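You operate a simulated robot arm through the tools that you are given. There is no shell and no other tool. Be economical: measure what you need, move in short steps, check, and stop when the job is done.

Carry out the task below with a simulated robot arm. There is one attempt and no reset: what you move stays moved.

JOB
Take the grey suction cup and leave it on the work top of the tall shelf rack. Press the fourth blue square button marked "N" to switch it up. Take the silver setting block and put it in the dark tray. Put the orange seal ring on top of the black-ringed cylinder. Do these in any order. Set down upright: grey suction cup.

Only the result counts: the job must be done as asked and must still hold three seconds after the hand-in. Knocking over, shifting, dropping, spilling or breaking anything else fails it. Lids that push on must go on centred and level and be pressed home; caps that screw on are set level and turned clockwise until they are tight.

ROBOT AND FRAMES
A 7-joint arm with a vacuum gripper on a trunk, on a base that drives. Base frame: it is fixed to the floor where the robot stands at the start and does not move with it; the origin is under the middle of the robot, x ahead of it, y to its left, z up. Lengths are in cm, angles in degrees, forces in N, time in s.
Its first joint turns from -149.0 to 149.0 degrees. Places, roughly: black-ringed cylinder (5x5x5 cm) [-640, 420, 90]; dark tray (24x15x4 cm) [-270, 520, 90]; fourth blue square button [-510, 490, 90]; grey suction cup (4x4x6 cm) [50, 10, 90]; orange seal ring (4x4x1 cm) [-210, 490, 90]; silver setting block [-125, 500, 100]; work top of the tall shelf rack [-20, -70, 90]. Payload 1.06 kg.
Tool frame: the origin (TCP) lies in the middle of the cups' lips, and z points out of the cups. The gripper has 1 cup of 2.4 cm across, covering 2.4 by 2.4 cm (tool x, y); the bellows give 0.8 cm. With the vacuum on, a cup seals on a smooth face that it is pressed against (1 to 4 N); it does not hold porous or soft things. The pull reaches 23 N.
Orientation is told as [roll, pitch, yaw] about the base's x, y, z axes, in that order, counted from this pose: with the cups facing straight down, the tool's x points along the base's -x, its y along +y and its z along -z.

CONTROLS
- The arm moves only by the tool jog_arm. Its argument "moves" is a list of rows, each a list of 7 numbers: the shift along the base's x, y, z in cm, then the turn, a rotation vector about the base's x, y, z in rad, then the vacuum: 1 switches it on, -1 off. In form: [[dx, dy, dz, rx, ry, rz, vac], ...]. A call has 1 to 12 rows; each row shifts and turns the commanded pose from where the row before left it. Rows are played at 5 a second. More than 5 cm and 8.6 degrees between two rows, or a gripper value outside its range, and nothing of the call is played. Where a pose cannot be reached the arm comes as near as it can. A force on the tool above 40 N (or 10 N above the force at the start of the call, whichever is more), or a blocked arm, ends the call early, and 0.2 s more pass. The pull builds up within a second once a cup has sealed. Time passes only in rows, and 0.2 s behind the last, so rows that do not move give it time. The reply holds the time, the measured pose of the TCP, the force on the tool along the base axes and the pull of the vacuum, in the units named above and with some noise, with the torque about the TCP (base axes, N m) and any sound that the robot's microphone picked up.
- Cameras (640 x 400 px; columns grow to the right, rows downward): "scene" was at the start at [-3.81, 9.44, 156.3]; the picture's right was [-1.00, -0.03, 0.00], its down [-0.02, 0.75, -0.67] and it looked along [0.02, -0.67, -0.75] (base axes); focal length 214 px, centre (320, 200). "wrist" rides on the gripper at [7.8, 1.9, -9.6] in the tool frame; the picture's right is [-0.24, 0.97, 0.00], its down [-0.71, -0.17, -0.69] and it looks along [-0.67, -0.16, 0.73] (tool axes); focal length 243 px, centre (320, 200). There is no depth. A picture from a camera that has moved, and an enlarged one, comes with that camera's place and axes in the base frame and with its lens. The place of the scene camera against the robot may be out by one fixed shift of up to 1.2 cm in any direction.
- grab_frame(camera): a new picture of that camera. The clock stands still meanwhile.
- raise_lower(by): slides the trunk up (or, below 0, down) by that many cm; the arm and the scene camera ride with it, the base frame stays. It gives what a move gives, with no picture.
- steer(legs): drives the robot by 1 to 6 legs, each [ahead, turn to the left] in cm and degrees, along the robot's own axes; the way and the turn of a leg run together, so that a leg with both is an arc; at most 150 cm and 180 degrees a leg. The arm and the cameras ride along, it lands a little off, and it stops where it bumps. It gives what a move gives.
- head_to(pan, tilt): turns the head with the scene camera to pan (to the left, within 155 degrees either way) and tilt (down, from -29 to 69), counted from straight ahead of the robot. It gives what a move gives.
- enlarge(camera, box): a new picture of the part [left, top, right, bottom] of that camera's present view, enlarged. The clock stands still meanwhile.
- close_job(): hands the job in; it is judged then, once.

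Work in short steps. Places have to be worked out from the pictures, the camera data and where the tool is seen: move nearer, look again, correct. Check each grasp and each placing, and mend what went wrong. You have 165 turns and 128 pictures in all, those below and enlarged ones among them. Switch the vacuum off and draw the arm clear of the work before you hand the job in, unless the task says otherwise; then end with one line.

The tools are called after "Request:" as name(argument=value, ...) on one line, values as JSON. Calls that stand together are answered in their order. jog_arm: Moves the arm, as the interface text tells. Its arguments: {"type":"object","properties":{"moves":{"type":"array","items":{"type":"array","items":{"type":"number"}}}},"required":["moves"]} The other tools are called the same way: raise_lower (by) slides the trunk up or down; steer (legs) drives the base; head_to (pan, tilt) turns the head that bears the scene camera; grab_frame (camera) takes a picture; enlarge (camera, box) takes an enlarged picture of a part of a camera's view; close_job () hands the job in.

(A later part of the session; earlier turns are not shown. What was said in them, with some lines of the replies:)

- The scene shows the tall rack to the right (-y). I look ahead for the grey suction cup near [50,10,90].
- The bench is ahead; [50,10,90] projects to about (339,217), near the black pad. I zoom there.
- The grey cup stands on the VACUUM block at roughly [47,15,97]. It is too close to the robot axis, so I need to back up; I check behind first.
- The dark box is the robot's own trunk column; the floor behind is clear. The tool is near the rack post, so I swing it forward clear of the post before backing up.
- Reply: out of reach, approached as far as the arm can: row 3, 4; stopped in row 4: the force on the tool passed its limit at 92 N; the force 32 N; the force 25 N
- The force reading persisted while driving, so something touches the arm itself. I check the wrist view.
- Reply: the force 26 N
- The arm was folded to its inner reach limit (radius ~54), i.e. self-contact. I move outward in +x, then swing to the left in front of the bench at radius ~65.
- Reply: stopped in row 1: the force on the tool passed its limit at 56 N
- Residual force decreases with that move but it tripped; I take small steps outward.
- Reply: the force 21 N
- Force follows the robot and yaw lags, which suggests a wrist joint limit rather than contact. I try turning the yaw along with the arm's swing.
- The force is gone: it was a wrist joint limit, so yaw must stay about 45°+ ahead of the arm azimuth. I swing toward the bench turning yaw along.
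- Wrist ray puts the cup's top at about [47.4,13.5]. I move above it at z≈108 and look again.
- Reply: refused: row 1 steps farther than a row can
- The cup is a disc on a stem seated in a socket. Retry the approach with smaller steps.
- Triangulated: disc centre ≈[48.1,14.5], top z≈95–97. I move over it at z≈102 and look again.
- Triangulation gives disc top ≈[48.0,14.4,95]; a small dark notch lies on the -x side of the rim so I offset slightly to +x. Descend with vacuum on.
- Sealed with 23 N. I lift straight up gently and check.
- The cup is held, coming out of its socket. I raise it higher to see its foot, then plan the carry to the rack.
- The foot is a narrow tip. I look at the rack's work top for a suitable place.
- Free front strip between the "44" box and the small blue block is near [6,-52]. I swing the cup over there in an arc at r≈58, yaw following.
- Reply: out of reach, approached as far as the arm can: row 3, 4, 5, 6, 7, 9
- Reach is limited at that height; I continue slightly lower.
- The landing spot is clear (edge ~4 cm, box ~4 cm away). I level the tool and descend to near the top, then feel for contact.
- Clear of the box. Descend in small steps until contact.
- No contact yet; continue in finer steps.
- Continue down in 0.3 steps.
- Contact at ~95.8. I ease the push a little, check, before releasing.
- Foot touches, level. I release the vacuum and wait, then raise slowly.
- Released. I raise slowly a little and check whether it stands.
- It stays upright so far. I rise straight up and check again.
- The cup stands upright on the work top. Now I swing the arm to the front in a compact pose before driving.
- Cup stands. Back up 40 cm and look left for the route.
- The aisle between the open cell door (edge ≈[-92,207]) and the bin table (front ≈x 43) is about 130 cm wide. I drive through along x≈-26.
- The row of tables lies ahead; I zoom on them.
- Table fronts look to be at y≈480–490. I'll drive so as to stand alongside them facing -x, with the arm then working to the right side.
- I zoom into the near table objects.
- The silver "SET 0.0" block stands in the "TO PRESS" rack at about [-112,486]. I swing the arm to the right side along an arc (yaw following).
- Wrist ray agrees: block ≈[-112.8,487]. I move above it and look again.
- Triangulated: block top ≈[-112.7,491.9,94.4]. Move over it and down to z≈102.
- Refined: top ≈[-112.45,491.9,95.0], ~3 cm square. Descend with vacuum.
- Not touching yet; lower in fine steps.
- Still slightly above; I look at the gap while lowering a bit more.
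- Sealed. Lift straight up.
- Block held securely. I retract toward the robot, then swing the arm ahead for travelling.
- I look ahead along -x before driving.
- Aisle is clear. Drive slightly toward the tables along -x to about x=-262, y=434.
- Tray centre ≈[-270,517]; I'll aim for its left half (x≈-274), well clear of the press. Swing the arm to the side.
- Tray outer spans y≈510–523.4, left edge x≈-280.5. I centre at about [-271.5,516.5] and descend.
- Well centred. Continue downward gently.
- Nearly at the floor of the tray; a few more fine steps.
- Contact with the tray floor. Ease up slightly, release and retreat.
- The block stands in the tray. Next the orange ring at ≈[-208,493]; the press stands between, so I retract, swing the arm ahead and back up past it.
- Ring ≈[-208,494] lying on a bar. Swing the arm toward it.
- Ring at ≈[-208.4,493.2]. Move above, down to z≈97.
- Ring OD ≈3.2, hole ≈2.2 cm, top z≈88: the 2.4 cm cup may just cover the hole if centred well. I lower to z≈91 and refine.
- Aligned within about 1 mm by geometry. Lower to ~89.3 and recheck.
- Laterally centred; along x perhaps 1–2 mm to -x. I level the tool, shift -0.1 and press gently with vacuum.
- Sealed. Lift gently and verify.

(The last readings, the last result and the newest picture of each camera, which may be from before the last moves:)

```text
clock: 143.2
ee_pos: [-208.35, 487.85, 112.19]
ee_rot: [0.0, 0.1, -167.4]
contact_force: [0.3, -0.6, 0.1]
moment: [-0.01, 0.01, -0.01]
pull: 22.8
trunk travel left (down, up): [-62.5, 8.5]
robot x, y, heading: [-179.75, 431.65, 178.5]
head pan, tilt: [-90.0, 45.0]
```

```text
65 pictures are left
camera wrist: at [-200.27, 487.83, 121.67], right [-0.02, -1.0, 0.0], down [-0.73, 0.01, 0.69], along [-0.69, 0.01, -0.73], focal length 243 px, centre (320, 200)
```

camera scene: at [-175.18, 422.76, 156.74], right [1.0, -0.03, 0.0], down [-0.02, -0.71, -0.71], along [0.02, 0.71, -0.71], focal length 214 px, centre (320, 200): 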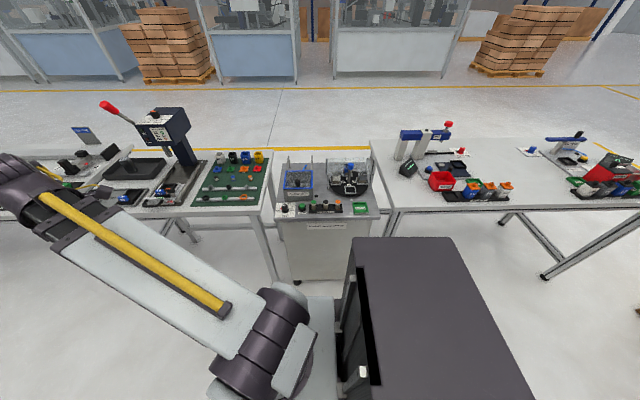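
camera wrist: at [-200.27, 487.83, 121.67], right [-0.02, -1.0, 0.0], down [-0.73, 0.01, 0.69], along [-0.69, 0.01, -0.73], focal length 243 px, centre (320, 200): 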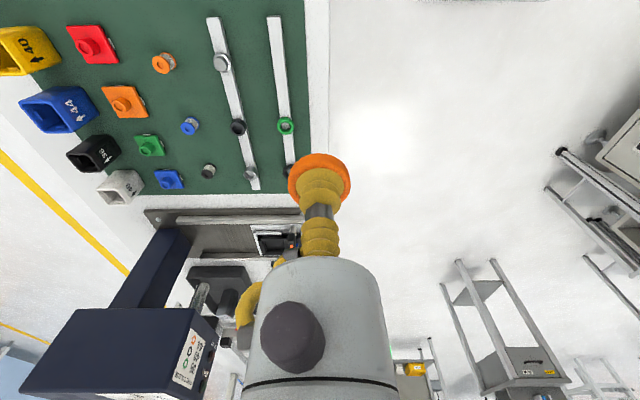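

Ring is held. Swing the arm back ahead and look down the aisle.

Request:
jog_arm(moves=[[1, -4, 1, 0, 0, 0, 1], [-2, -4, 0, 0, 0, 0.05, 1], [-3.7, -2.86, 0, 0, 0, 0.087, 1], [-3.7, -3.2, 0, 0, 0, 0.087, 1], [-3.4, -3.51, 0, 0, 0, 0.087, 1], [-3.08, -3.79, 0, 0, 0, 0.087, 1], [-2.74, -4.05, 0, 0, 0, 0.087, 1], [-2.37, -4.27, 0, 0, 0, 0.087, 1], [-2.0, -4.45, 0, 0, 0, 0.087, 1], [-1.6, -4.62, 0, 0, 0, 0.087, 1], [-1.2, -4.74, 0, 0, 0, 0.087, 1], [0, 0, 0, 0, 0, 0, 1]])

Request:
head_to(pan=0, tilt=20)

Request:
grab_frame(camera="scene")

```text
clock: 145.8
ee_pos: [-232.96, 444.78, 113.16]
ee_rot: [-0.2, 0.0, -119.8]
contact_force: [0.0, -0.4, 0.7]
moment: [0.02, 0.0, -0.01]
pull: 22.9
trunk travel left (down, up): [-62.5, 8.5]
robot x, y, heading: [-179.96, 432.0, 178.2]
head pan, tilt: [-90.0, 45.0]
```

```text
clock: 147.5
ee_pos: [-232.98, 444.88, 113.2]
ee_rot: [0.0, 0.0, -119.7]
contact_force: [0.6, 0.5, 0.2]
moment: [0.0, 0.01, -0.01]
pull: 23.0
trunk travel left (down, up): [-62.5, 8.5]
robot x, y, heading: [-180.1, 431.4, 178.4]
head pan, tilt: [0.0, 20.0]
```

```text
64 pictures are left
camera scene: at [-184.71, 414.9, 160.61], right [0.03, 1.0, 0.0], down [0.34, -0.01, -0.94], along [-0.94, 0.03, -0.34], focal length 214 px, centre (320, 200)
```

scene: 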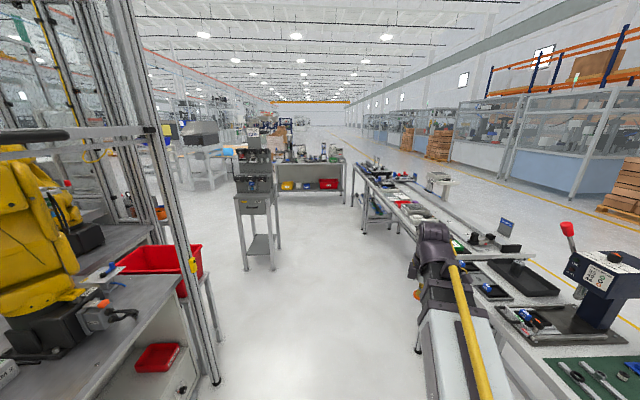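

The aisle (y≈375 to 485) is clear to the far bench at x≈-615. Drive 150 cm twice along y≈432.

Request:
steer(legs=[[0, 2], [150, 0], [140, 0]])

Request:
head_to(pan=-30, tilt=30)

Request:
grab_frame(camera="scene")

```text
clock: 161.9
ee_pos: [-524.16, 444.09, 113.19]
ee_rot: [0.0, -0.1, -119.5]
contact_force: [-1.4, 0.5, -0.3]
moment: [-0.03, 0.01, -0.02]
pull: 23.0
trunk travel left (down, up): [-62.5, 8.5]
robot x, y, heading: [-470.52, 430.81, 178.7]
head pan, tilt: [0.0, 20.0]
```

```text
clock: 162.9
ee_pos: [-524.04, 444.22, 113.11]
ee_rot: [0.0, 0.1, -119.4]
contact_force: [0.3, 0.3, 0.7]
moment: [0.02, -0.02, -0.01]
pull: 23.0
trunk travel left (down, up): [-62.5, 8.5]
robot x, y, heading: [-471.04, 430.81, 178.7]
head pan, tilt: [-30.0, 30.0]
```

```text
63 pictures are left
camera scene: at [-474.08, 418.79, 159.01], right [0.52, 0.85, 0.0], down [0.43, -0.26, -0.87], along [-0.74, 0.45, -0.5], focal length 214 px, centre (320, 200)
```

scene: 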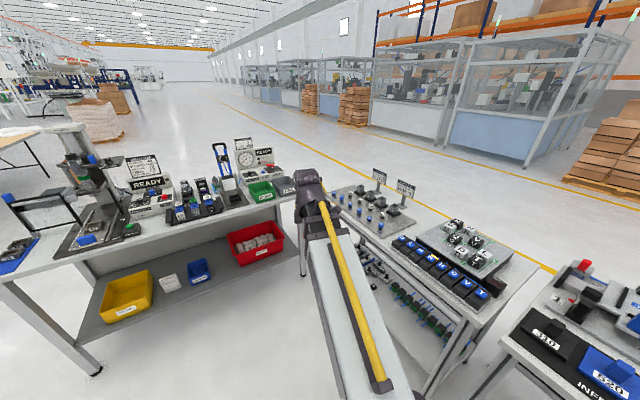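

Zoom on the button row and the far bench.

Request:
enlarge(camera="scene", box=[380, 210, 540, 310])

Request:
enlarge(camera="scene", box=[40, 130, 300, 270])

```text
4.00 times, centred on (460, 260) of scene
camera zoom: at [-474.08, 418.79, 159.01], right [0.52, 0.85, 0.0], down [0.43, -0.26, -0.87], along [-0.74, 0.45, -0.5], focal length 858 px, centre (-240, -40)
```

zoom: 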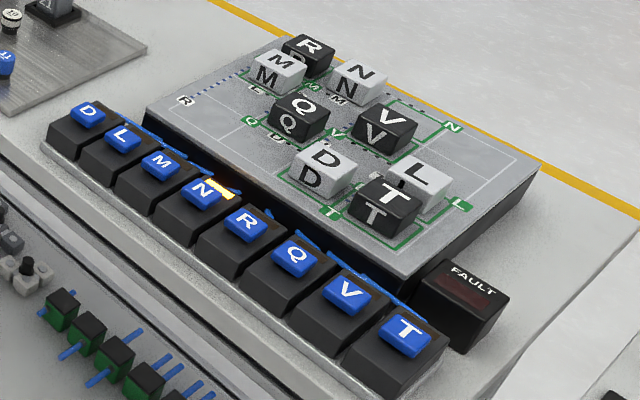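

```text
2.46 times, centred on (170, 200) of scene
camera zoom: at [-474.08, 418.79, 159.01], right [0.52, 0.85, 0.0], down [0.43, -0.26, -0.87], along [-0.74, 0.45, -0.5], focal length 528 px, centre (689, 200)
```

zoom: 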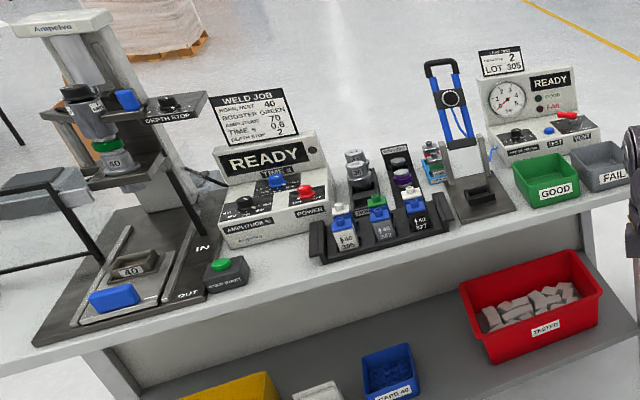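

The N button is fourth from left. First the bench: I drive 30 cm closer and view it for the black-ringed cylinder.

Request:
steer(legs=[[28, 0]])

Request:
head_to(pan=0, tilt=35)

Request:
grab_frame(camera="scene")

Request:
enlarge(camera="scene", box=[220, 120, 380, 220])

```text
clock: 164.8
ee_pos: [-551.85, 444.84, 113.19]
ee_rot: [0.0, 0.1, -119.6]
contact_force: [0.2, 0.3, 0.3]
moment: [0.0, -0.01, 0.01]
pull: 22.8
trunk travel left (down, up): [-62.5, 8.5]
robot x, y, heading: [-498.71, 431.88, 178.1]
head pan, tilt: [-30.0, 30.0]
```

```text
clock: 165.8
ee_pos: [-551.91, 444.85, 113.16]
ee_rot: [-0.1, 0.0, -119.5]
contact_force: [0.3, 0.4, 0.4]
moment: [0.01, 0.03, 0.02]
pull: 23.3
trunk travel left (down, up): [-62.5, 8.5]
robot x, y, heading: [-498.59, 431.6, 178.4]
head pan, tilt: [0.0, 35.0]
```

```text
60 pictures are left
camera scene: at [-503.01, 415.03, 158.23], right [0.03, 1.0, 0.0], down [0.57, -0.02, -0.82], along [-0.82, 0.02, -0.57], focal length 214 px, centre (320, 200)
```

scene: 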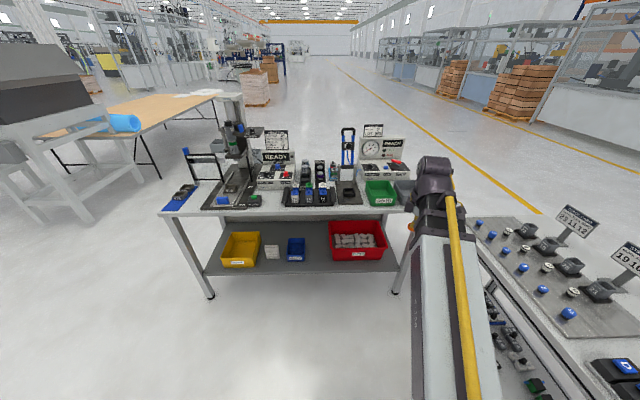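

```text
4.00 times, centred on (300, 170) of scene
camera zoom: at [-503.01, 415.03, 158.23], right [0.03, 1.0, 0.0], down [0.57, -0.02, -0.82], along [-0.82, 0.02, -0.57], focal length 858 px, centre (400, 320)
```

zoom: 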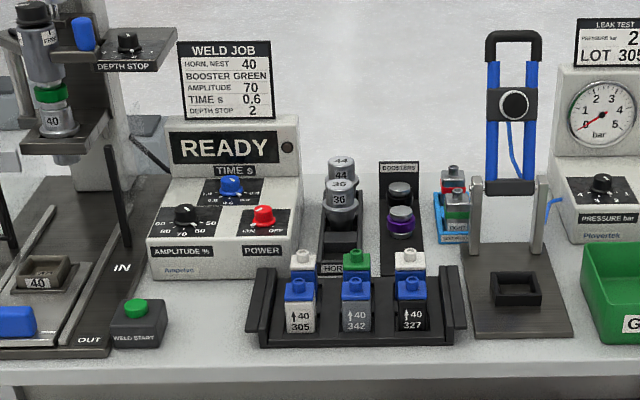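

The "BOOSTERS" rack holds a black-ringed and a purple-ringed cylinder; the black one is at ≈[-637,418]. A tall handle stands at y≥429, so I turn the tool yaw (camera to the far side) and will approach from a lower y.

Request:
jog_arm(moves=[[0, -2, 0, 0, 0, 0.146, 1], [0, -2, 0, 0, 0, 0.146, 1], [0, -2, 0, 0, 0, 0.146, 1], [0, -2, 0, 0, 0, 0.146, 1], [0, -2, 0, 0, 0, 0.146, 1], [0, -2, 0, 0, 0, 0.146, 1], [0, -2, 0, 0, 0, 0.146, 1], [-1, -2, 0, 0, 0, 0.146, 1], [-1, -1, 0, 0, 0, 0.146, 1], [0, 0, 0, 0, 0, 0, 1]])

```text
clock: 168.0
ee_pos: [-553.84, 427.93, 112.99]
ee_rot: [-0.1, 0.0, -44.2]
contact_force: [-0.1, 0.3, -0.2]
moment: [-0.02, 0.01, 0.0]
pull: 22.7
trunk travel left (down, up): [-62.5, 8.5]
robot x, y, heading: [-498.75, 431.72, 178.6]
head pan, tilt: [0.0, 35.0]
```

Yaw turns freely. Finish the turn and drive closer with a lateral offset.

Request:
jog_arm(moves=[[0, 0, 0, 0, 0, 0.146, 1], [0, 0, 0, 0, 0, 0.146, 1], [0, 0, 0, 0, 0, 0.146, 1], [0, 0, 0, 0, 0, 0.146, 1], [0, 0, 0, 0, 0, 0.146, 1], [0, 0, 0, 0, 0, 0, 1]])

Request:
steer(legs=[[0, 28], [56, 0], [0, -26]])

Request:
head_to(pan=0, tilt=45)

Request:
grab_frame(camera="scene")

Request:
grab_frame(camera="wrist")

```text
clock: 169.4
ee_pos: [-553.86, 427.68, 113.15]
ee_rot: [-0.1, 0.0, -2.7]
contact_force: [0.5, -0.4, -0.4]
moment: [0.01, -0.02, 0.0]
pull: 23.0
trunk travel left (down, up): [-62.5, 8.5]
robot x, y, heading: [-498.43, 431.61, 178.5]
head pan, tilt: [0.0, 35.0]
```

```text
clock: 175.3
ee_pos: [-604.09, 399.52, 113.16]
ee_rot: [-0.1, 0.0, -0.2]
contact_force: [0.2, 0.7, -1.1]
moment: [0.0, -0.02, 0.02]
pull: 23.0
trunk travel left (down, up): [-62.5, 8.5]
robot x, y, heading: [-549.07, 405.96, -178.8]
head pan, tilt: [0.0, 35.0]
```

```text
clock: 176.1
ee_pos: [-603.99, 399.35, 113.19]
ee_rot: [0.0, -0.1, -0.1]
contact_force: [0.1, -0.7, 0.3]
moment: [-0.01, -0.05, -0.04]
pull: 22.7
trunk travel left (down, up): [-62.5, 8.5]
robot x, y, heading: [-549.17, 405.87, -178.6]
head pan, tilt: [0.0, 45.0]
```

```text
58 pictures are left
camera scene: at [-552.01, 389.27, 156.75], right [-0.02, 1.0, 0.0], down [0.71, 0.01, -0.71], along [-0.71, -0.01, -0.71], focal length 214 px, centre (320, 200)
```

scene: 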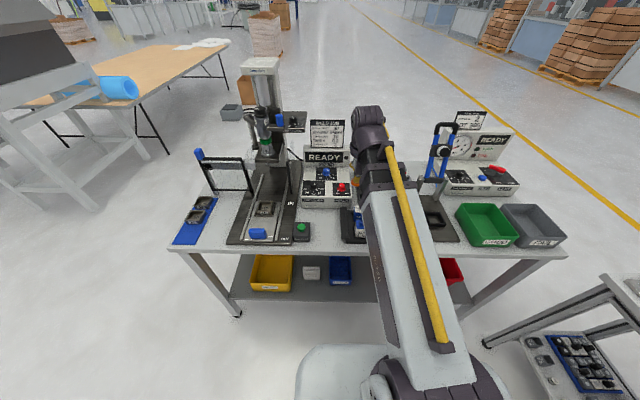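

```text
57 pictures are left
camera wrist: at [-611.9, 401.33, 122.63], right [0.24, 0.97, 0.0], down [0.71, -0.17, 0.69], along [0.67, -0.16, -0.73], focal length 243 px, centre (320, 200)
```

wrist: 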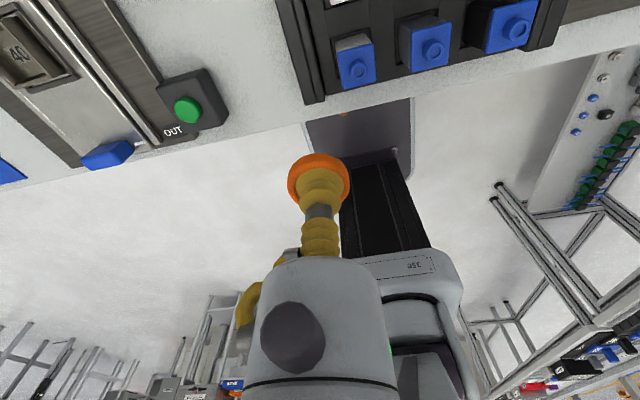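

Move sideways to y≈416, then in toward the boosters.

Request:
jog_arm(moves=[[0, 4, 0, 0, 0, 0, 1], [0, 4, 0, 0, 0, 0, 1], [0, 4, 0, 0, 0, 0, 1], [0, 4, 0, 0, 0, 0, 1], [-4.5, 0.3, 0, 0, 0, 0, 1], [-4.5, 0.3, 0, 0, 0, 0, 1], [-4.5, 0.3, 0, 0, 0, 0, 1], [-4, 0.3, 0, 0, 0, 0, 1], [0, 0, 0, 0, 0, 0, 1]])

Request:
grab_frame(camera="wrist")

Request:
grab_frame(camera="scene")

```text
clock: 178.1
ee_pos: [-620.27, 397.85, 113.03]
ee_rot: [0.0, 0.1, -0.6]
contact_force: [-0.3, -0.9, 0.3]
moment: [0.01, -0.03, -0.03]
pull: 23.2
out of reach, approached as far as the arm can: row 1, 2, 3, 4, 5, 6, 7, 8
trunk travel left (down, up): [-62.5, 8.5]
robot x, y, heading: [-548.93, 405.79, -179.0]
head pan, tilt: [0.0, 45.0]
```

```text
56 pictures are left
camera wrist: at [-628.01, 399.91, 122.5], right [0.25, 0.97, 0.0], down [0.71, -0.18, 0.69], along [0.66, -0.17, -0.73], focal length 243 px, centre (320, 200)
```

wrist: 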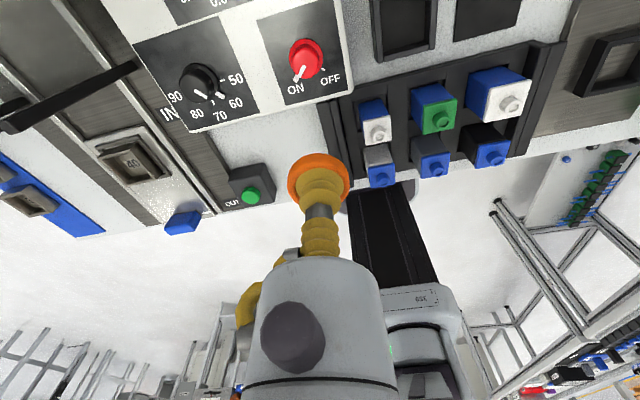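

```text
55 pictures are left
camera scene: at [-552.03, 389.27, 156.74], right [-0.02, 1.0, 0.0], down [0.71, 0.01, -0.71], along [-0.71, -0.01, -0.71], focal length 214 px, centre (320, 200)
```

scene: 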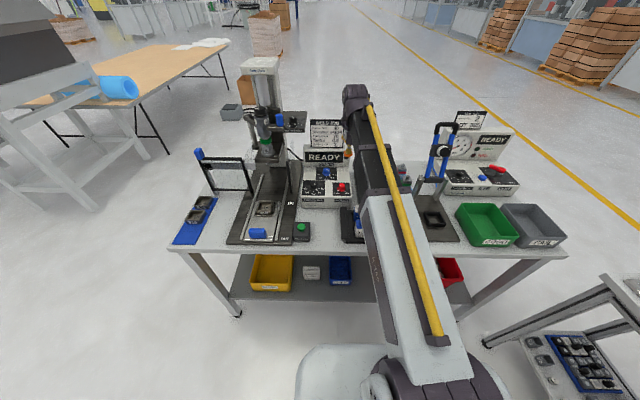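

Upper yaw limit reached (yaw−azimuth ≈173°). I turn yaw back by about 25° so the arm can reach the commanded point.

Request:
jog_arm(moves=[[0, 0, 0, 0, 0, -0.05, 1], [0, 0, 0, 0, 0, -0.05, 1], [0, 0, 0, 0, 0, -0.05, 1], [0, 0, 0, 0, 0, -0.05, 1], [0, 0, 0, 0, 0, -0.08, 1], [0, 0, 0, 0, 0, -0.08, 1], [0, 0, 0, 0, 0, -0.08, 1], [0, 0, 0, 0, 0, 0, 1]])

Request:
grab_frame(camera="wrist")

```text
clock: 179.8
ee_pos: [-620.18, 397.99, 113.16]
ee_rot: [0.0, 0.0, -25.3]
contact_force: [-0.6, 0.3, -0.5]
moment: [-0.01, -0.01, -0.03]
pull: 22.6
trunk travel left (down, up): [-62.5, 8.5]
robot x, y, heading: [-549.38, 406.36, -179.1]
head pan, tilt: [0.0, 45.0]
```

```text
54 pictures are left
camera wrist: at [-626.45, 402.91, 122.6], right [0.63, 0.78, 0.0], down [0.57, -0.46, 0.69], along [0.53, -0.43, -0.73], focal length 243 px, centre (320, 200)
```

wrist: 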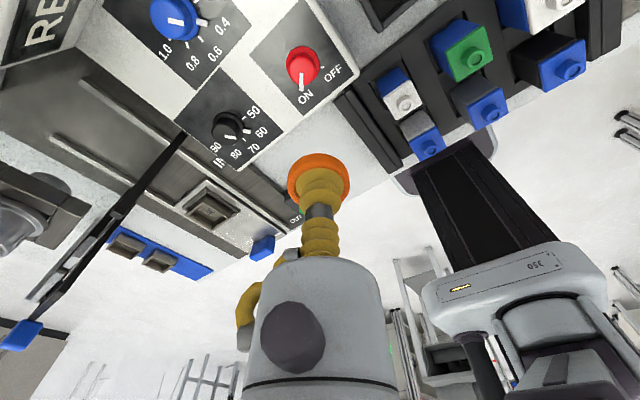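

Now move +y to 416.

Request:
jog_arm(moves=[[0, 4.5, 0, 0, 0, 0, 1], [0, 4.5, 0, 0, 0, 0, 1], [0, 4.5, 0, 0, 0, 0, 1], [-1, 4, 0, 0, 0, 0, 1], [-4, 0.3, 0, 0, 0, 0, 1], [0, 0, 0, 0, 0, 0, 1]])

Request:
grab_frame(camera="wrist")

Request:
grab_frame(camera="scene")

```text
clock: 181.2
ee_pos: [-625.38, 415.68, 113.12]
ee_rot: [0.0, 0.0, -25.3]
contact_force: [-0.7, -0.2, -0.4]
moment: [-0.02, 0.01, 0.03]
pull: 22.3
trunk travel left (down, up): [-62.5, 8.5]
robot x, y, heading: [-548.86, 406.2, -178.9]
head pan, tilt: [0.0, 45.0]
```

```text
53 pictures are left
camera wrist: at [-631.58, 420.73, 122.61], right [0.63, 0.78, 0.0], down [0.57, -0.46, 0.69], along [0.53, -0.43, -0.73], focal length 243 px, centre (320, 200)
```

wrist: 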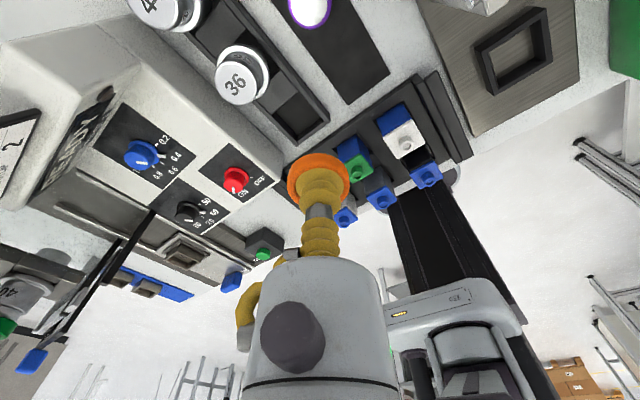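

```text
52 pictures are left
camera scene: at [-552.04, 389.26, 156.74], right [-0.02, 1.0, 0.0], down [0.71, 0.01, -0.71], along [-0.71, -0.01, -0.71], focal length 214 px, centre (320, 200)
```

scene: 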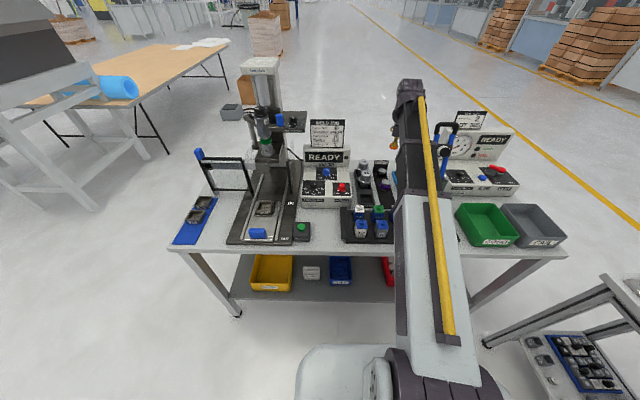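

Purple booster top is at the picture's top edge; the black one lies further -x. Move -x by 9 to see it.

Request:
jog_arm(moves=[[-3, 0.7, 0, 0, 0, 0, 1], [-3, 0.7, 0, 0, 0, 0, 1], [-3, 0.6, 0, 0, 0, 0, 1], [0, 0, 0, 0, 0, 0, 1]])

Request:
grab_frame(camera="wrist")

```text
clock: 182.2
ee_pos: [-634.12, 417.59, 113.19]
ee_rot: [0.0, 0.0, -25.3]
contact_force: [0.7, -1.0, -0.9]
moment: [-0.01, 0.0, 0.0]
pull: 22.9
trunk travel left (down, up): [-62.5, 8.5]
robot x, y, heading: [-549.42, 406.15, -178.8]
head pan, tilt: [0.0, 45.0]
```

```text
51 pictures are left
camera wrist: at [-640.41, 422.64, 122.66], right [0.63, 0.78, 0.0], down [0.57, -0.46, 0.69], along [0.53, -0.43, -0.73], focal length 243 px, centre (320, 200)
```

wrist: 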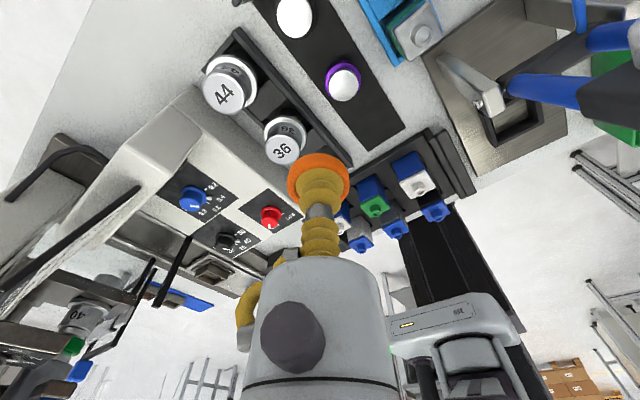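

Black-ringed booster top ≈[-639.7,418.9]. Move above it, lower to z≈106.

Request:
jog_arm(moves=[[-2.8, 0.7, -1, 0, 0, 0, 1], [-2.8, 0.6, -2, 0, 0, 0, 1], [0, 0, -3, 0, 0, 0, 1], [0, 0, 0, 0, 0, 0, 1]])

Request:
grab_frame(camera="wrist")

Request:
enlarge(camera="scene", box=[320, 60, 480, 220])

```text
clock: 183.2
ee_pos: [-639.68, 418.97, 107.05]
ee_rot: [-0.2, 0.1, -25.3]
contact_force: [-0.3, 0.9, -0.1]
moment: [0.0, -0.01, 0.01]
pull: 23.2
trunk travel left (down, up): [-62.5, 8.5]
robot x, y, heading: [-548.64, 405.87, -178.8]
head pan, tilt: [0.0, 45.0]
```

```text
50 pictures are left
camera wrist: at [-646.08, 424.01, 116.59], right [0.63, 0.78, 0.0], down [0.57, -0.46, 0.69], along [0.53, -0.43, -0.73], focal length 243 px, centre (320, 200)
```

wrist: 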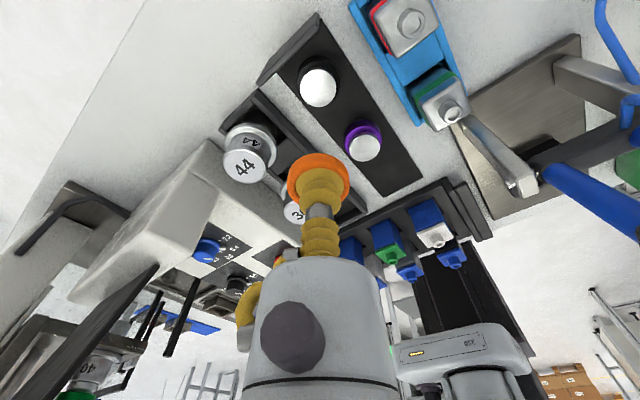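

```text
2.50 times, centred on (400, 140) of scene
camera zoom: at [-552.02, 389.27, 156.74], right [-0.02, 1.0, 0.0], down [0.71, 0.01, -0.71], along [-0.71, -0.01, -0.71], focal length 536 px, centre (120, 350)
```

zoom: 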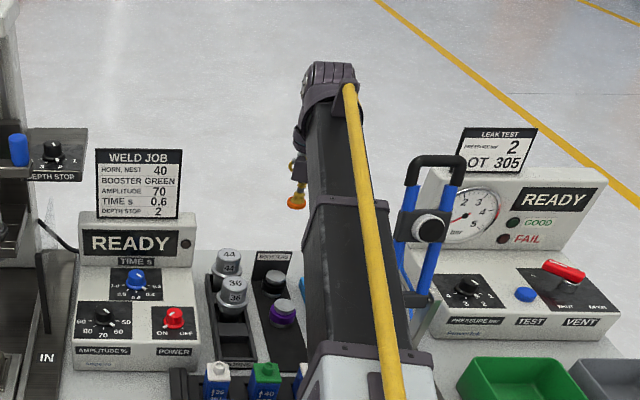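

Triangulated top: [-639.66,418.6,90.2], disc ≈3.7 cm. Centre and lower to z≈97.

Request:
jog_arm(moves=[[0, -0.35, -3, 0, 0, 0, 1], [0, 0, -4, 0, 0, 0, 1], [0, 0, -3, 0, 0, 0, 1], [0, 0, 0, 0, 0, 0, 1]])

Request:
enlarge(camera="wrist", box=[200, 70, 440, 220])

```text
clock: 184.2
ee_pos: [-639.63, 418.58, 97.16]
ee_rot: [0.0, 0.0, -25.3]
contact_force: [-0.2, -0.4, -0.2]
moment: [0.01, 0.03, -0.02]
pull: 23.4
trunk travel left (down, up): [-62.5, 8.5]
robot x, y, heading: [-549.92, 406.1, -178.9]
head pan, tilt: [0.0, 45.0]
```

```text
2.67 times, centred on (320, 145) of wrist
camera zoom: at [-645.93, 423.68, 106.58], right [0.63, 0.78, 0.0], down [0.57, -0.46, 0.69], along [0.53, -0.43, -0.73], focal length 647 px, centre (320, 347)
```

zoom: 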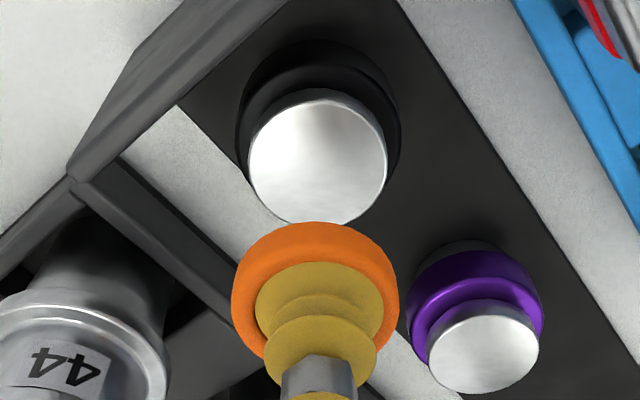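

Alignment is good (disc centre [-639.67,418.54], top ≈90.4). Lower gently to contact.

Request:
jog_arm(moves=[[-0.03, -0.04, -2.5, 0, 0, 0, 1], [0, 0, -1.5, 0, 0, 0, 1], [0, 0, -0.7, 0, 0, 0, 1], [0, 0, -0.3, 0, 0, 0, 1], [0, 0, 0, 0, 0, 0, 1]])

Request:
enlarge(camera="wrist", box=[240, 110, 400, 210])

```text
clock: 185.4
ee_pos: [-639.79, 418.47, 92.16]
ee_rot: [0.1, 0.1, -25.3]
contact_force: [0.2, -0.4, 0.1]
moment: [0.02, -0.02, -0.01]
pull: 22.4
trunk travel left (down, up): [-62.5, 8.5]
robot x, y, heading: [-549.11, 405.9, -179.0]
head pan, tilt: [0.0, 45.0]
```

```text
4.00 times, centred on (320, 160) of wrist
camera zoom: at [-646.06, 423.62, 101.62], right [0.63, 0.78, 0.0], down [0.57, -0.46, 0.69], along [0.53, -0.43, -0.73], focal length 970 px, centre (320, 360)
```

zoom: 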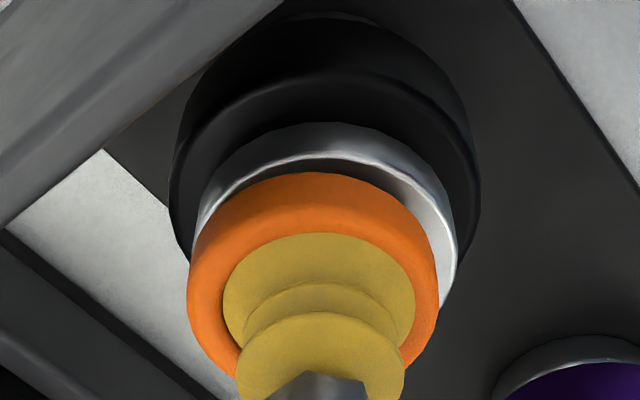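

Ring is ~1.7 mm left of disc centre in the picture; shift right and lower to contact.

Request:
jog_arm(moves=[[0.1, 0.13, -0.3, 0, 0, 0, 1], [0, 0, -0.3, 0, 0, 0, 1], [0, 0, -0.2, 0, 0, 0, 1], [0, 0, 0, 0, 0, 0, 1]])

Request:
enlarge(camera="wrist", box=[240, 110, 400, 210])

```text
clock: 186.4
ee_pos: [-639.68, 418.8, 91.53]
ee_rot: [-0.2, 0.1, -25.3]
contact_force: [-2.0, -0.7, 12.9]
moment: [0.05, -0.03, 0.05]
pull: 22.5
trunk travel left (down, up): [-62.5, 8.5]
robot x, y, heading: [-549.22, 406.15, -179.0]
head pan, tilt: [0.0, 45.0]
```

```text
4.00 times, centred on (320, 160) of wrist
camera zoom: at [-645.92, 423.75, 101.05], right [0.63, 0.78, 0.0], down [0.57, -0.46, 0.68], along [0.53, -0.43, -0.73], focal length 970 px, centre (320, 360)
```

zoom: 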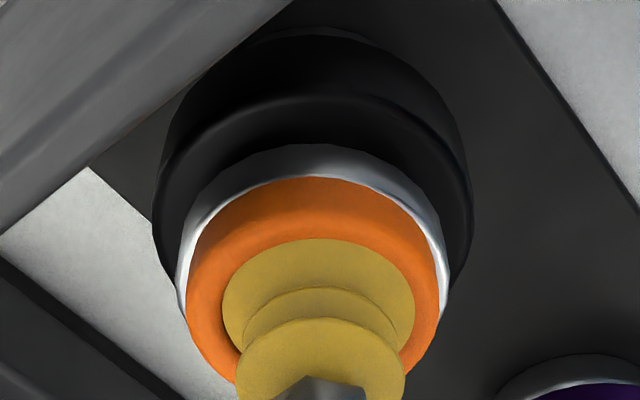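

Contact and well centred. Ease up, release, retreat upward.

Request:
jog_arm(moves=[[0, 0, 0.12, 0, 0, 0, 1], [0, 0, 0, 0, 0, 0, -1], [0, 0, 0, 0, 0, 0, -1], [0, 0, 0, 0, 0, 0, -1], [0, 0, 0, 0, 0, 0, -1], [0, 0, 0.2, 0, 0, 0, -1], [0, 0, 0.4, 0, 0, 0, -1], [0, 0, 1.5, 0, 0, 0, -1], [0, 0, 4, 0, 0, 0, -1], [0, 0, 4.5, 0, 0, 0, -1], [0, 0, 0, 0, 0, 0, -1]])

Request:
enlarge(camera="wrist", box=[200, 70, 440, 220])

```text
clock: 188.8
ee_pos: [-639.64, 418.84, 102.02]
ee_rot: [0.0, -0.1, -25.2]
contact_force: [1.0, -0.7, -0.1]
moment: [-0.01, -0.04, 0.01]
pull: 0.2
trunk travel left (down, up): [-62.5, 8.5]
robot x, y, heading: [-549.0, 406.06, -179.2]
head pan, tilt: [0.0, 45.0]
```

```text
2.67 times, centred on (320, 145) of wrist
camera zoom: at [-645.92, 423.88, 111.58], right [0.63, 0.78, 0.0], down [0.57, -0.46, 0.69], along [0.53, -0.43, -0.73], focal length 647 px, centre (320, 347)
```

zoom: 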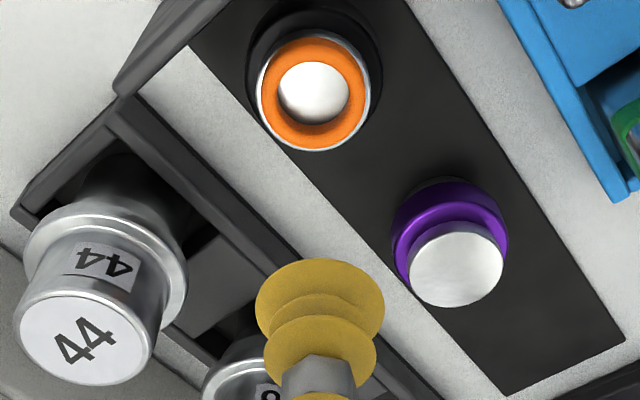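

Ring is seated centred on the black-ringed cylinder. Retract up and out along the same corridor.

Request:
jog_arm(moves=[[0, 0, 4, 0, 0, 0, -1], [0, -0.5, 4, 0, 0, 0, -1], [0, -0.5, 3, 0, 0, 0, -1], [4.5, -0.5, 0, 0, 0, 0, -1], [4.5, -0.5, 0, 0, 0, 0, -1], [4.5, -0.5, 0, 0, 0, 0, -1], [4.5, -1, 0, 0, 0, -0.08, -1], [4.5, -1, 0, 0, 0, -0.1, -1], [4.5, -1.5, 0, 0, 0, -0.1, -1], [4.5, -2, 0, 0, 0, -0.1, -1], [1, -4, 0, 0, 0, -0.1, -1], [0, 0, 0, 0, 0, 0, -1]])

Request:
grab_frame(camera="scene")

```text
clock: 191.4
ee_pos: [-607.11, 406.78, 113.13]
ee_rot: [0.0, 0.0, -53.0]
contact_force: [0.6, 0.1, -0.1]
moment: [0.03, 0.01, -0.02]
pull: 0.1
trunk travel left (down, up): [-62.5, 8.5]
robot x, y, heading: [-549.5, 406.26, -178.9]
head pan, tilt: [0.0, 45.0]
```

```text
44 pictures are left
camera scene: at [-552.03, 389.23, 156.74], right [-0.02, 1.0, 0.0], down [0.71, 0.01, -0.71], along [-0.71, -0.01, -0.71], focal length 214 px, centre (320, 200)
```

scene: 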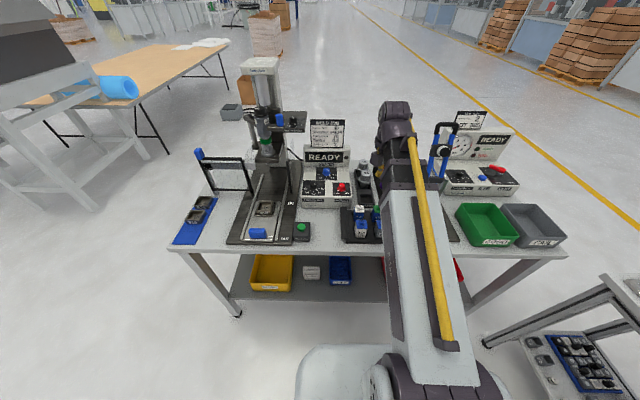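

Drive back and sideways to stand beside the button table at about [-490,430].

Request:
steer(legs=[[-25, 0], [0, 32], [-42, 0], [0, -33]])

Request:
head_to(pan=-90, tilt=45)

Request:
grab_frame(camera="scene")

```text
clock: 198.6
ee_pos: [-547.23, 431.37, 113.1]
ee_rot: [0.0, -0.1, -53.5]
contact_force: [0.7, 0.8, 0.3]
moment: [-0.04, -0.02, -0.04]
pull: 0.0
trunk travel left (down, up): [-62.5, 8.5]
robot x, y, heading: [-489.64, 429.96, -179.5]
head pan, tilt: [0.0, 45.0]
```

```text
clock: 200.3
ee_pos: [-547.22, 431.42, 113.1]
ee_rot: [0.0, 0.0, -53.6]
contact_force: [-0.2, 0.0, 0.4]
moment: [0.01, -0.02, 0.0]
pull: 0.0
trunk travel left (down, up): [-62.5, 8.5]
robot x, y, heading: [-489.19, 429.83, -179.5]
head pan, tilt: [-90.0, 45.0]
```

```text
43 pictures are left
camera scene: at [-484.25, 421.41, 156.74], right [1.0, 0.01, 0.0], down [0.01, -0.71, -0.71], along [-0.01, 0.71, -0.71], focal length 214 px, centre (320, 200)
```

scene: 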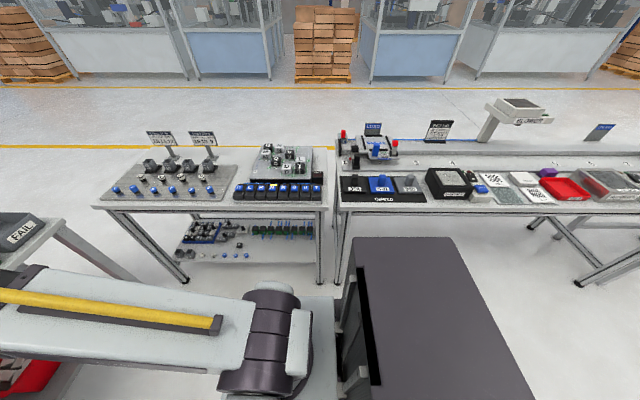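

Request:
enlarge(camera="scene", box=[220, 135, 340, 210])

```text
5.33 times, centred on (280, 172) of scene
camera zoom: at [-484.25, 421.41, 156.74], right [1.0, 0.01, 0.0], down [0.01, -0.71, -0.71], along [-0.01, 0.71, -0.71], focal length 1144 px, centre (533, 347)
```

zoom: 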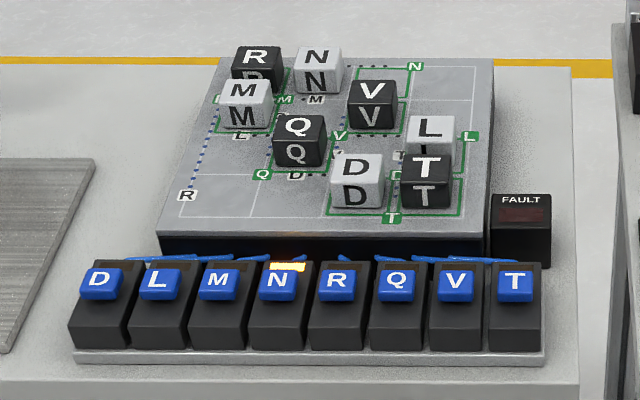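

N cap ≈[-507,494,92]. Swing the arm to the right side.

Request:
jog_arm(moves=[[0.34, 4.92, 0, 0, 0, -0.1, -1], [0.77, 4.86, 0, 0, 0, -0.1, -1], [1.2, 4.79, 0, 0, 0, -0.1, -1], [1.6, 4.66, 0, 0, 0, -0.1, -1], [2.0, 4.51, 0, 0, 0, -0.1, -1], [2.39, 4.3, 0, 0, 0, -0.1, -1], [2.76, 4.09, 0, 0, 0, -0.1, -1], [3.1, 3.83, 0, 0, 0, -0.1, -1], [3.43, 3.55, 0, 0, 0, -0.1, -1], [3.72, 3.23, 0, 0, 0, -0.1, -1], [3.98, 2.9, 0, 0, 0, -0.1, -1], [4.23, 2.53, 0, 0, 0, -0.1, -1]])

Request:
jog_arm(moves=[[4.43, 2.16, 0, 0, 0, -0.08, -1], [4.6, 1.77, 0, 0, 0, -0.08, -1], [0.5, 4, -1, 0, 0, 0, -1], [0.5, 3.5, -2, 0, 0, 0, -1], [0, 0, 0, 0, 0, 0, -1]])

Request:
grab_frame(camera="wrist")

```text
clock: 202.9
ee_pos: [-517.52, 479.32, 113.12]
ee_rot: [-0.2, 0.1, -122.4]
contact_force: [0.2, -0.5, 0.3]
moment: [0.01, 0.0, 0.06]
pull: 0.0
trunk travel left (down, up): [-62.5, 8.5]
robot x, y, heading: [-489.56, 429.76, -179.5]
head pan, tilt: [-90.0, 45.0]
```

```text
clock: 204.1
ee_pos: [-507.51, 490.92, 110.05]
ee_rot: [0.0, 0.0, -131.4]
contact_force: [-0.7, 1.1, 0.6]
moment: [-0.03, -0.02, -0.02]
pull: 0.1
trunk travel left (down, up): [-62.5, 8.5]
robot x, y, heading: [-489.36, 430.04, -179.6]
head pan, tilt: [-90.0, 45.0]
```

```text
41 pictures are left
camera wrist: at [-500.89, 495.45, 119.5], right [0.57, -0.82, 0.0], down [-0.6, -0.42, 0.69], along [-0.56, -0.39, -0.73], focal length 243 px, centre (320, 200)
```

wrist: 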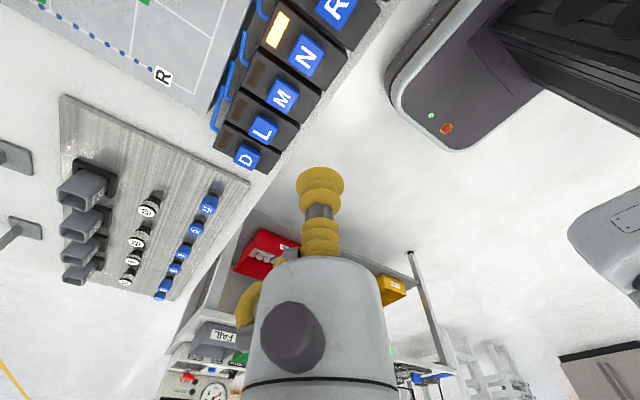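

N cap at ≈[-506.5,493.2]. Move above and lower to z≈98.

Request:
jog_arm(moves=[[0.5, 1.2, -4, 0, 0, 0, -1], [0.5, 1.1, -4, 0, 0, 0, -1], [0, 0, -4, 0, 0, 0, -1], [0, 0, 0, 0, 0, 0, -1]])

Request:
enlarge(camera="wrist", box=[200, 50, 440, 200])

```text
clock: 205.1
ee_pos: [-506.47, 493.5, 98.05]
ee_rot: [-0.1, -0.1, -131.5]
contact_force: [-1.1, 0.4, 0.1]
moment: [-0.02, 0.0, -0.03]
pull: 0.0
trunk travel left (down, up): [-62.5, 8.5]
robot x, y, heading: [-489.04, 430.1, -179.5]
head pan, tilt: [-90.0, 45.0]
```

```text
2.67 times, centred on (320, 125) of wrist
camera zoom: at [-499.94, 498.08, 107.51], right [0.57, -0.82, 0.0], down [-0.6, -0.42, 0.69], along [-0.56, -0.39, -0.73], focal length 647 px, centre (320, 400)
```

zoom: 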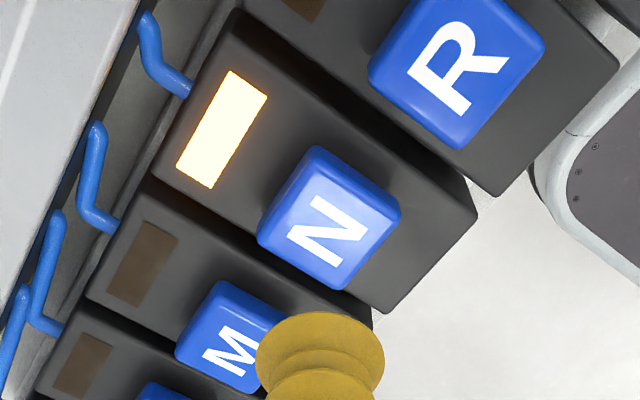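

N face centre ≈[-506.76,493.05,91.0]. Centre and press down with vacuum off.

Request:
jog_arm(moves=[[-0.3, -0.45, -3, 0, 0, 0, -1], [0, 0, -2.5, 0, 0, 0, -1], [0, 0, -1, 0, 0, 0, -1], [0, 0, -0.4, 0, 0, 0, -1], [0, 0, 0, 0, 0, 0, -1]])

Request:
enlarge(camera="wrist", box=[200, 80, 440, 230])

```text
clock: 206.3
ee_pos: [-506.81, 492.89, 91.06]
ee_rot: [-0.2, 0.1, -131.3]
contact_force: [0.0, 1.8, 4.5]
moment: [-0.02, 0.02, 0.01]
pull: 0.0
trunk travel left (down, up): [-62.5, 8.5]
robot x, y, heading: [-489.18, 430.2, -179.6]
head pan, tilt: [-90.0, 45.0]
heard: click
```

```text
2.67 times, centred on (320, 155) of wrist
camera zoom: at [-500.26, 497.49, 100.63], right [0.57, -0.82, 0.0], down [-0.6, -0.42, 0.69], along [-0.56, -0.39, -0.73], focal length 647 px, centre (320, 320)
```

zoom: 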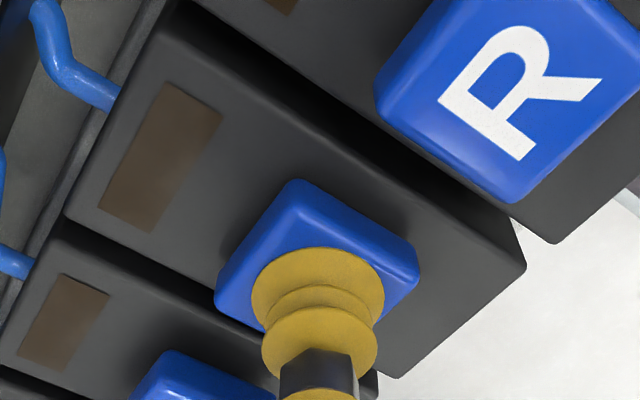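

A click was heard and the lamp went dark. I release and check the state.

Request:
jog_arm(moves=[[0, 0, 0.5, 0, 0, 0, -1], [0, 0, 1.5, 0, 0, 0, -1], [0, 0, 4, 0, 0, 0, -1], [0, 0, 4, 0, 0, 0, -1], [0, 0, 4, 0, 0, 0, -1], [0, 0, 0, 0, 0, 0, -1]])

Request:
grab_frame(camera="wrist")

Request:
enlarge(camera="scene", box=[220, 135, 340, 210])

```text
clock: 207.7
ee_pos: [-506.9, 492.93, 105.32]
ee_rot: [0.0, 0.0, -131.4]
contact_force: [-0.8, -0.3, -0.7]
moment: [0.04, -0.02, -0.03]
pull: 0.1
trunk travel left (down, up): [-62.5, 8.5]
robot x, y, heading: [-489.22, 429.69, -179.3]
head pan, tilt: [-90.0, 45.0]
```

```text
38 pictures are left
camera wrist: at [-500.32, 497.45, 114.74], right [0.57, -0.82, 0.0], down [-0.6, -0.42, 0.69], along [-0.56, -0.39, -0.73], focal length 243 px, centre (320, 200)
```

wrist: 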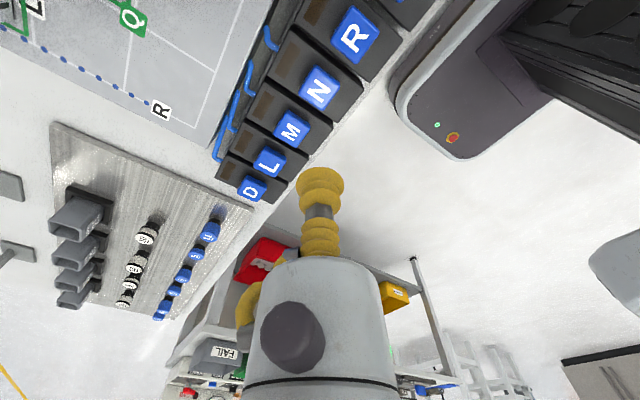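

```text
5.33 times, centred on (280, 172) of scene
camera zoom: at [-484.24, 421.42, 156.74], right [1.0, 0.01, 0.0], down [0.01, -0.71, -0.71], along [-0.01, 0.71, -0.71], focal length 1144 px, centre (533, 347)
```

zoom: 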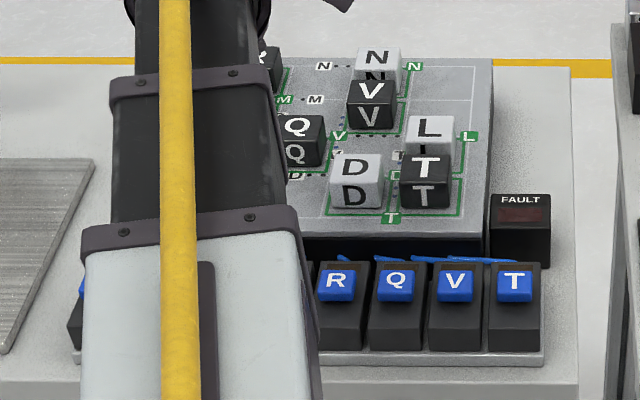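

The press moved cube N along to its green "N" place and the lamp went out, so the button is switched. I draw the arm clear of the table and take one last look.

Request:
jog_arm(moves=[[0, -2, 3, 0, 0, 0, -1], [-0.5, -4, 2, 0, 0, 0, -1], [-0.8, -3.5, 2, 0, 0, 0, -1], [-4.5, -2, 0, 0, 0, 0.08, -1], [-4.3, -2.3, 0, 0, 0, 0.08, -1], [-4, -2.8, 0, 0, 0, 0.08, -1], [-3.72, -3.23, 0, 0, 0, 0.08, -1], [-3.43, -3.55, 0, 0, 0, 0.08, -1], [-3.1, -3.83, 0, 0, 0, 0.08, -1], [-2.76, -4.09, 0, 0, 0, 0.08, -1], [0, 0, 0, 0, 0, 0, -1]])

Request:
enlarge(camera="scene", box=[220, 135, 340, 210])

Request:
head_to(pan=10, tilt=30)

Request:
grab_frame(camera="scene")

```text
clock: 210.1
ee_pos: [-534.05, 461.66, 112.13]
ee_rot: [0.1, 0.0, -99.2]
contact_force: [-0.3, -0.3, 0.2]
moment: [0.03, 0.01, -0.01]
pull: 0.1
trunk travel left (down, up): [-62.5, 8.5]
robot x, y, heading: [-489.38, 429.94, -179.8]
head pan, tilt: [-90.0, 45.0]
```

```text
5.33 times, centred on (280, 172) of scene
camera zoom: at [-484.26, 421.39, 156.74], right [1.0, 0.01, 0.0], down [0.01, -0.71, -0.71], along [-0.01, 0.71, -0.71], focal length 1144 px, centre (533, 347)
```

zoom: 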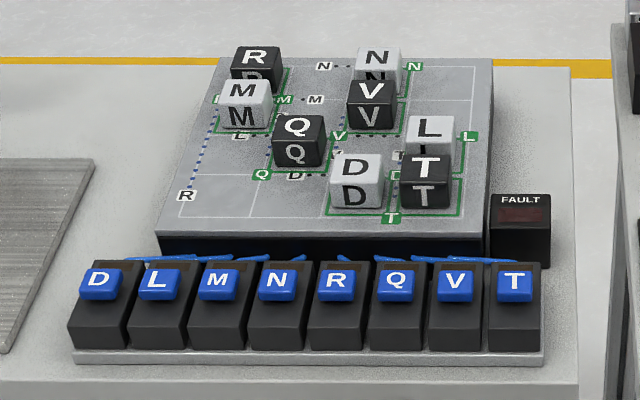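

```text
clock: 211.8
ee_pos: [-533.98, 461.74, 112.02]
ee_rot: [0.0, 0.0, -99.4]
contact_force: [0.0, 0.3, 0.5]
moment: [0.0, 0.0, 0.02]
pull: 0.1
trunk travel left (down, up): [-62.5, 8.5]
robot x, y, heading: [-488.97, 429.74, -179.4]
head pan, tilt: [10.0, 30.0]
```

```text
35 pictures are left
camera scene: at [-493.08, 411.65, 159.0], right [-0.18, 0.98, 0.0], down [0.49, 0.09, -0.87], along [-0.85, -0.16, -0.5], focal length 214 px, centre (320, 200)
```

scene: 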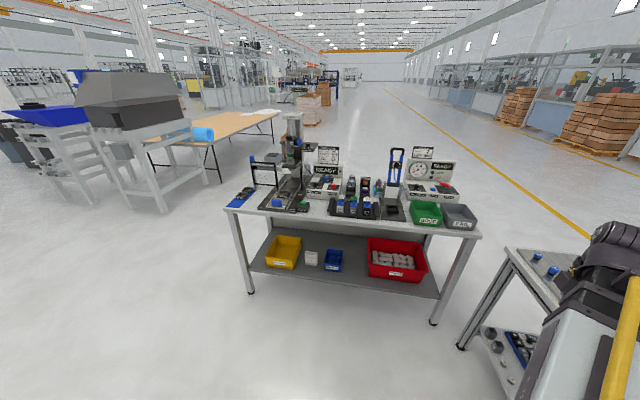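

Cube N is in its place. One last zoom on the ring before handing in.

Request:
enlarge(camera="scene", box=[330, 160, 410, 220])

```text
6.67 times, centred on (370, 190) of scene
camera zoom: at [-493.08, 411.65, 159.0], right [-0.18, 0.98, 0.0], down [0.49, 0.09, -0.87], along [-0.85, -0.16, -0.5], focal length 1430 px, centre (-13, 267)
```

zoom: 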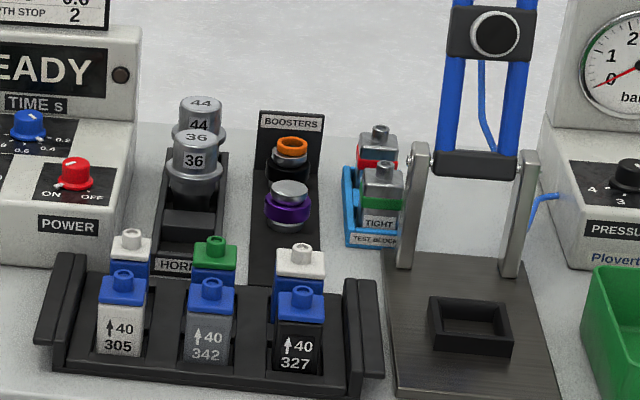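

All four items are done, the vacuum is off and the arm is clear; I hand in.

Request:
close_job()

```text
The job is handed in.
```

All four parts are done and the job is handed in: the grey suction cup stands upright on the rack's work top, button N is pressed (it clicked and its lamp went out), the silver block is in the dark tray, and the orange ring is on the black-ringed cylinder.
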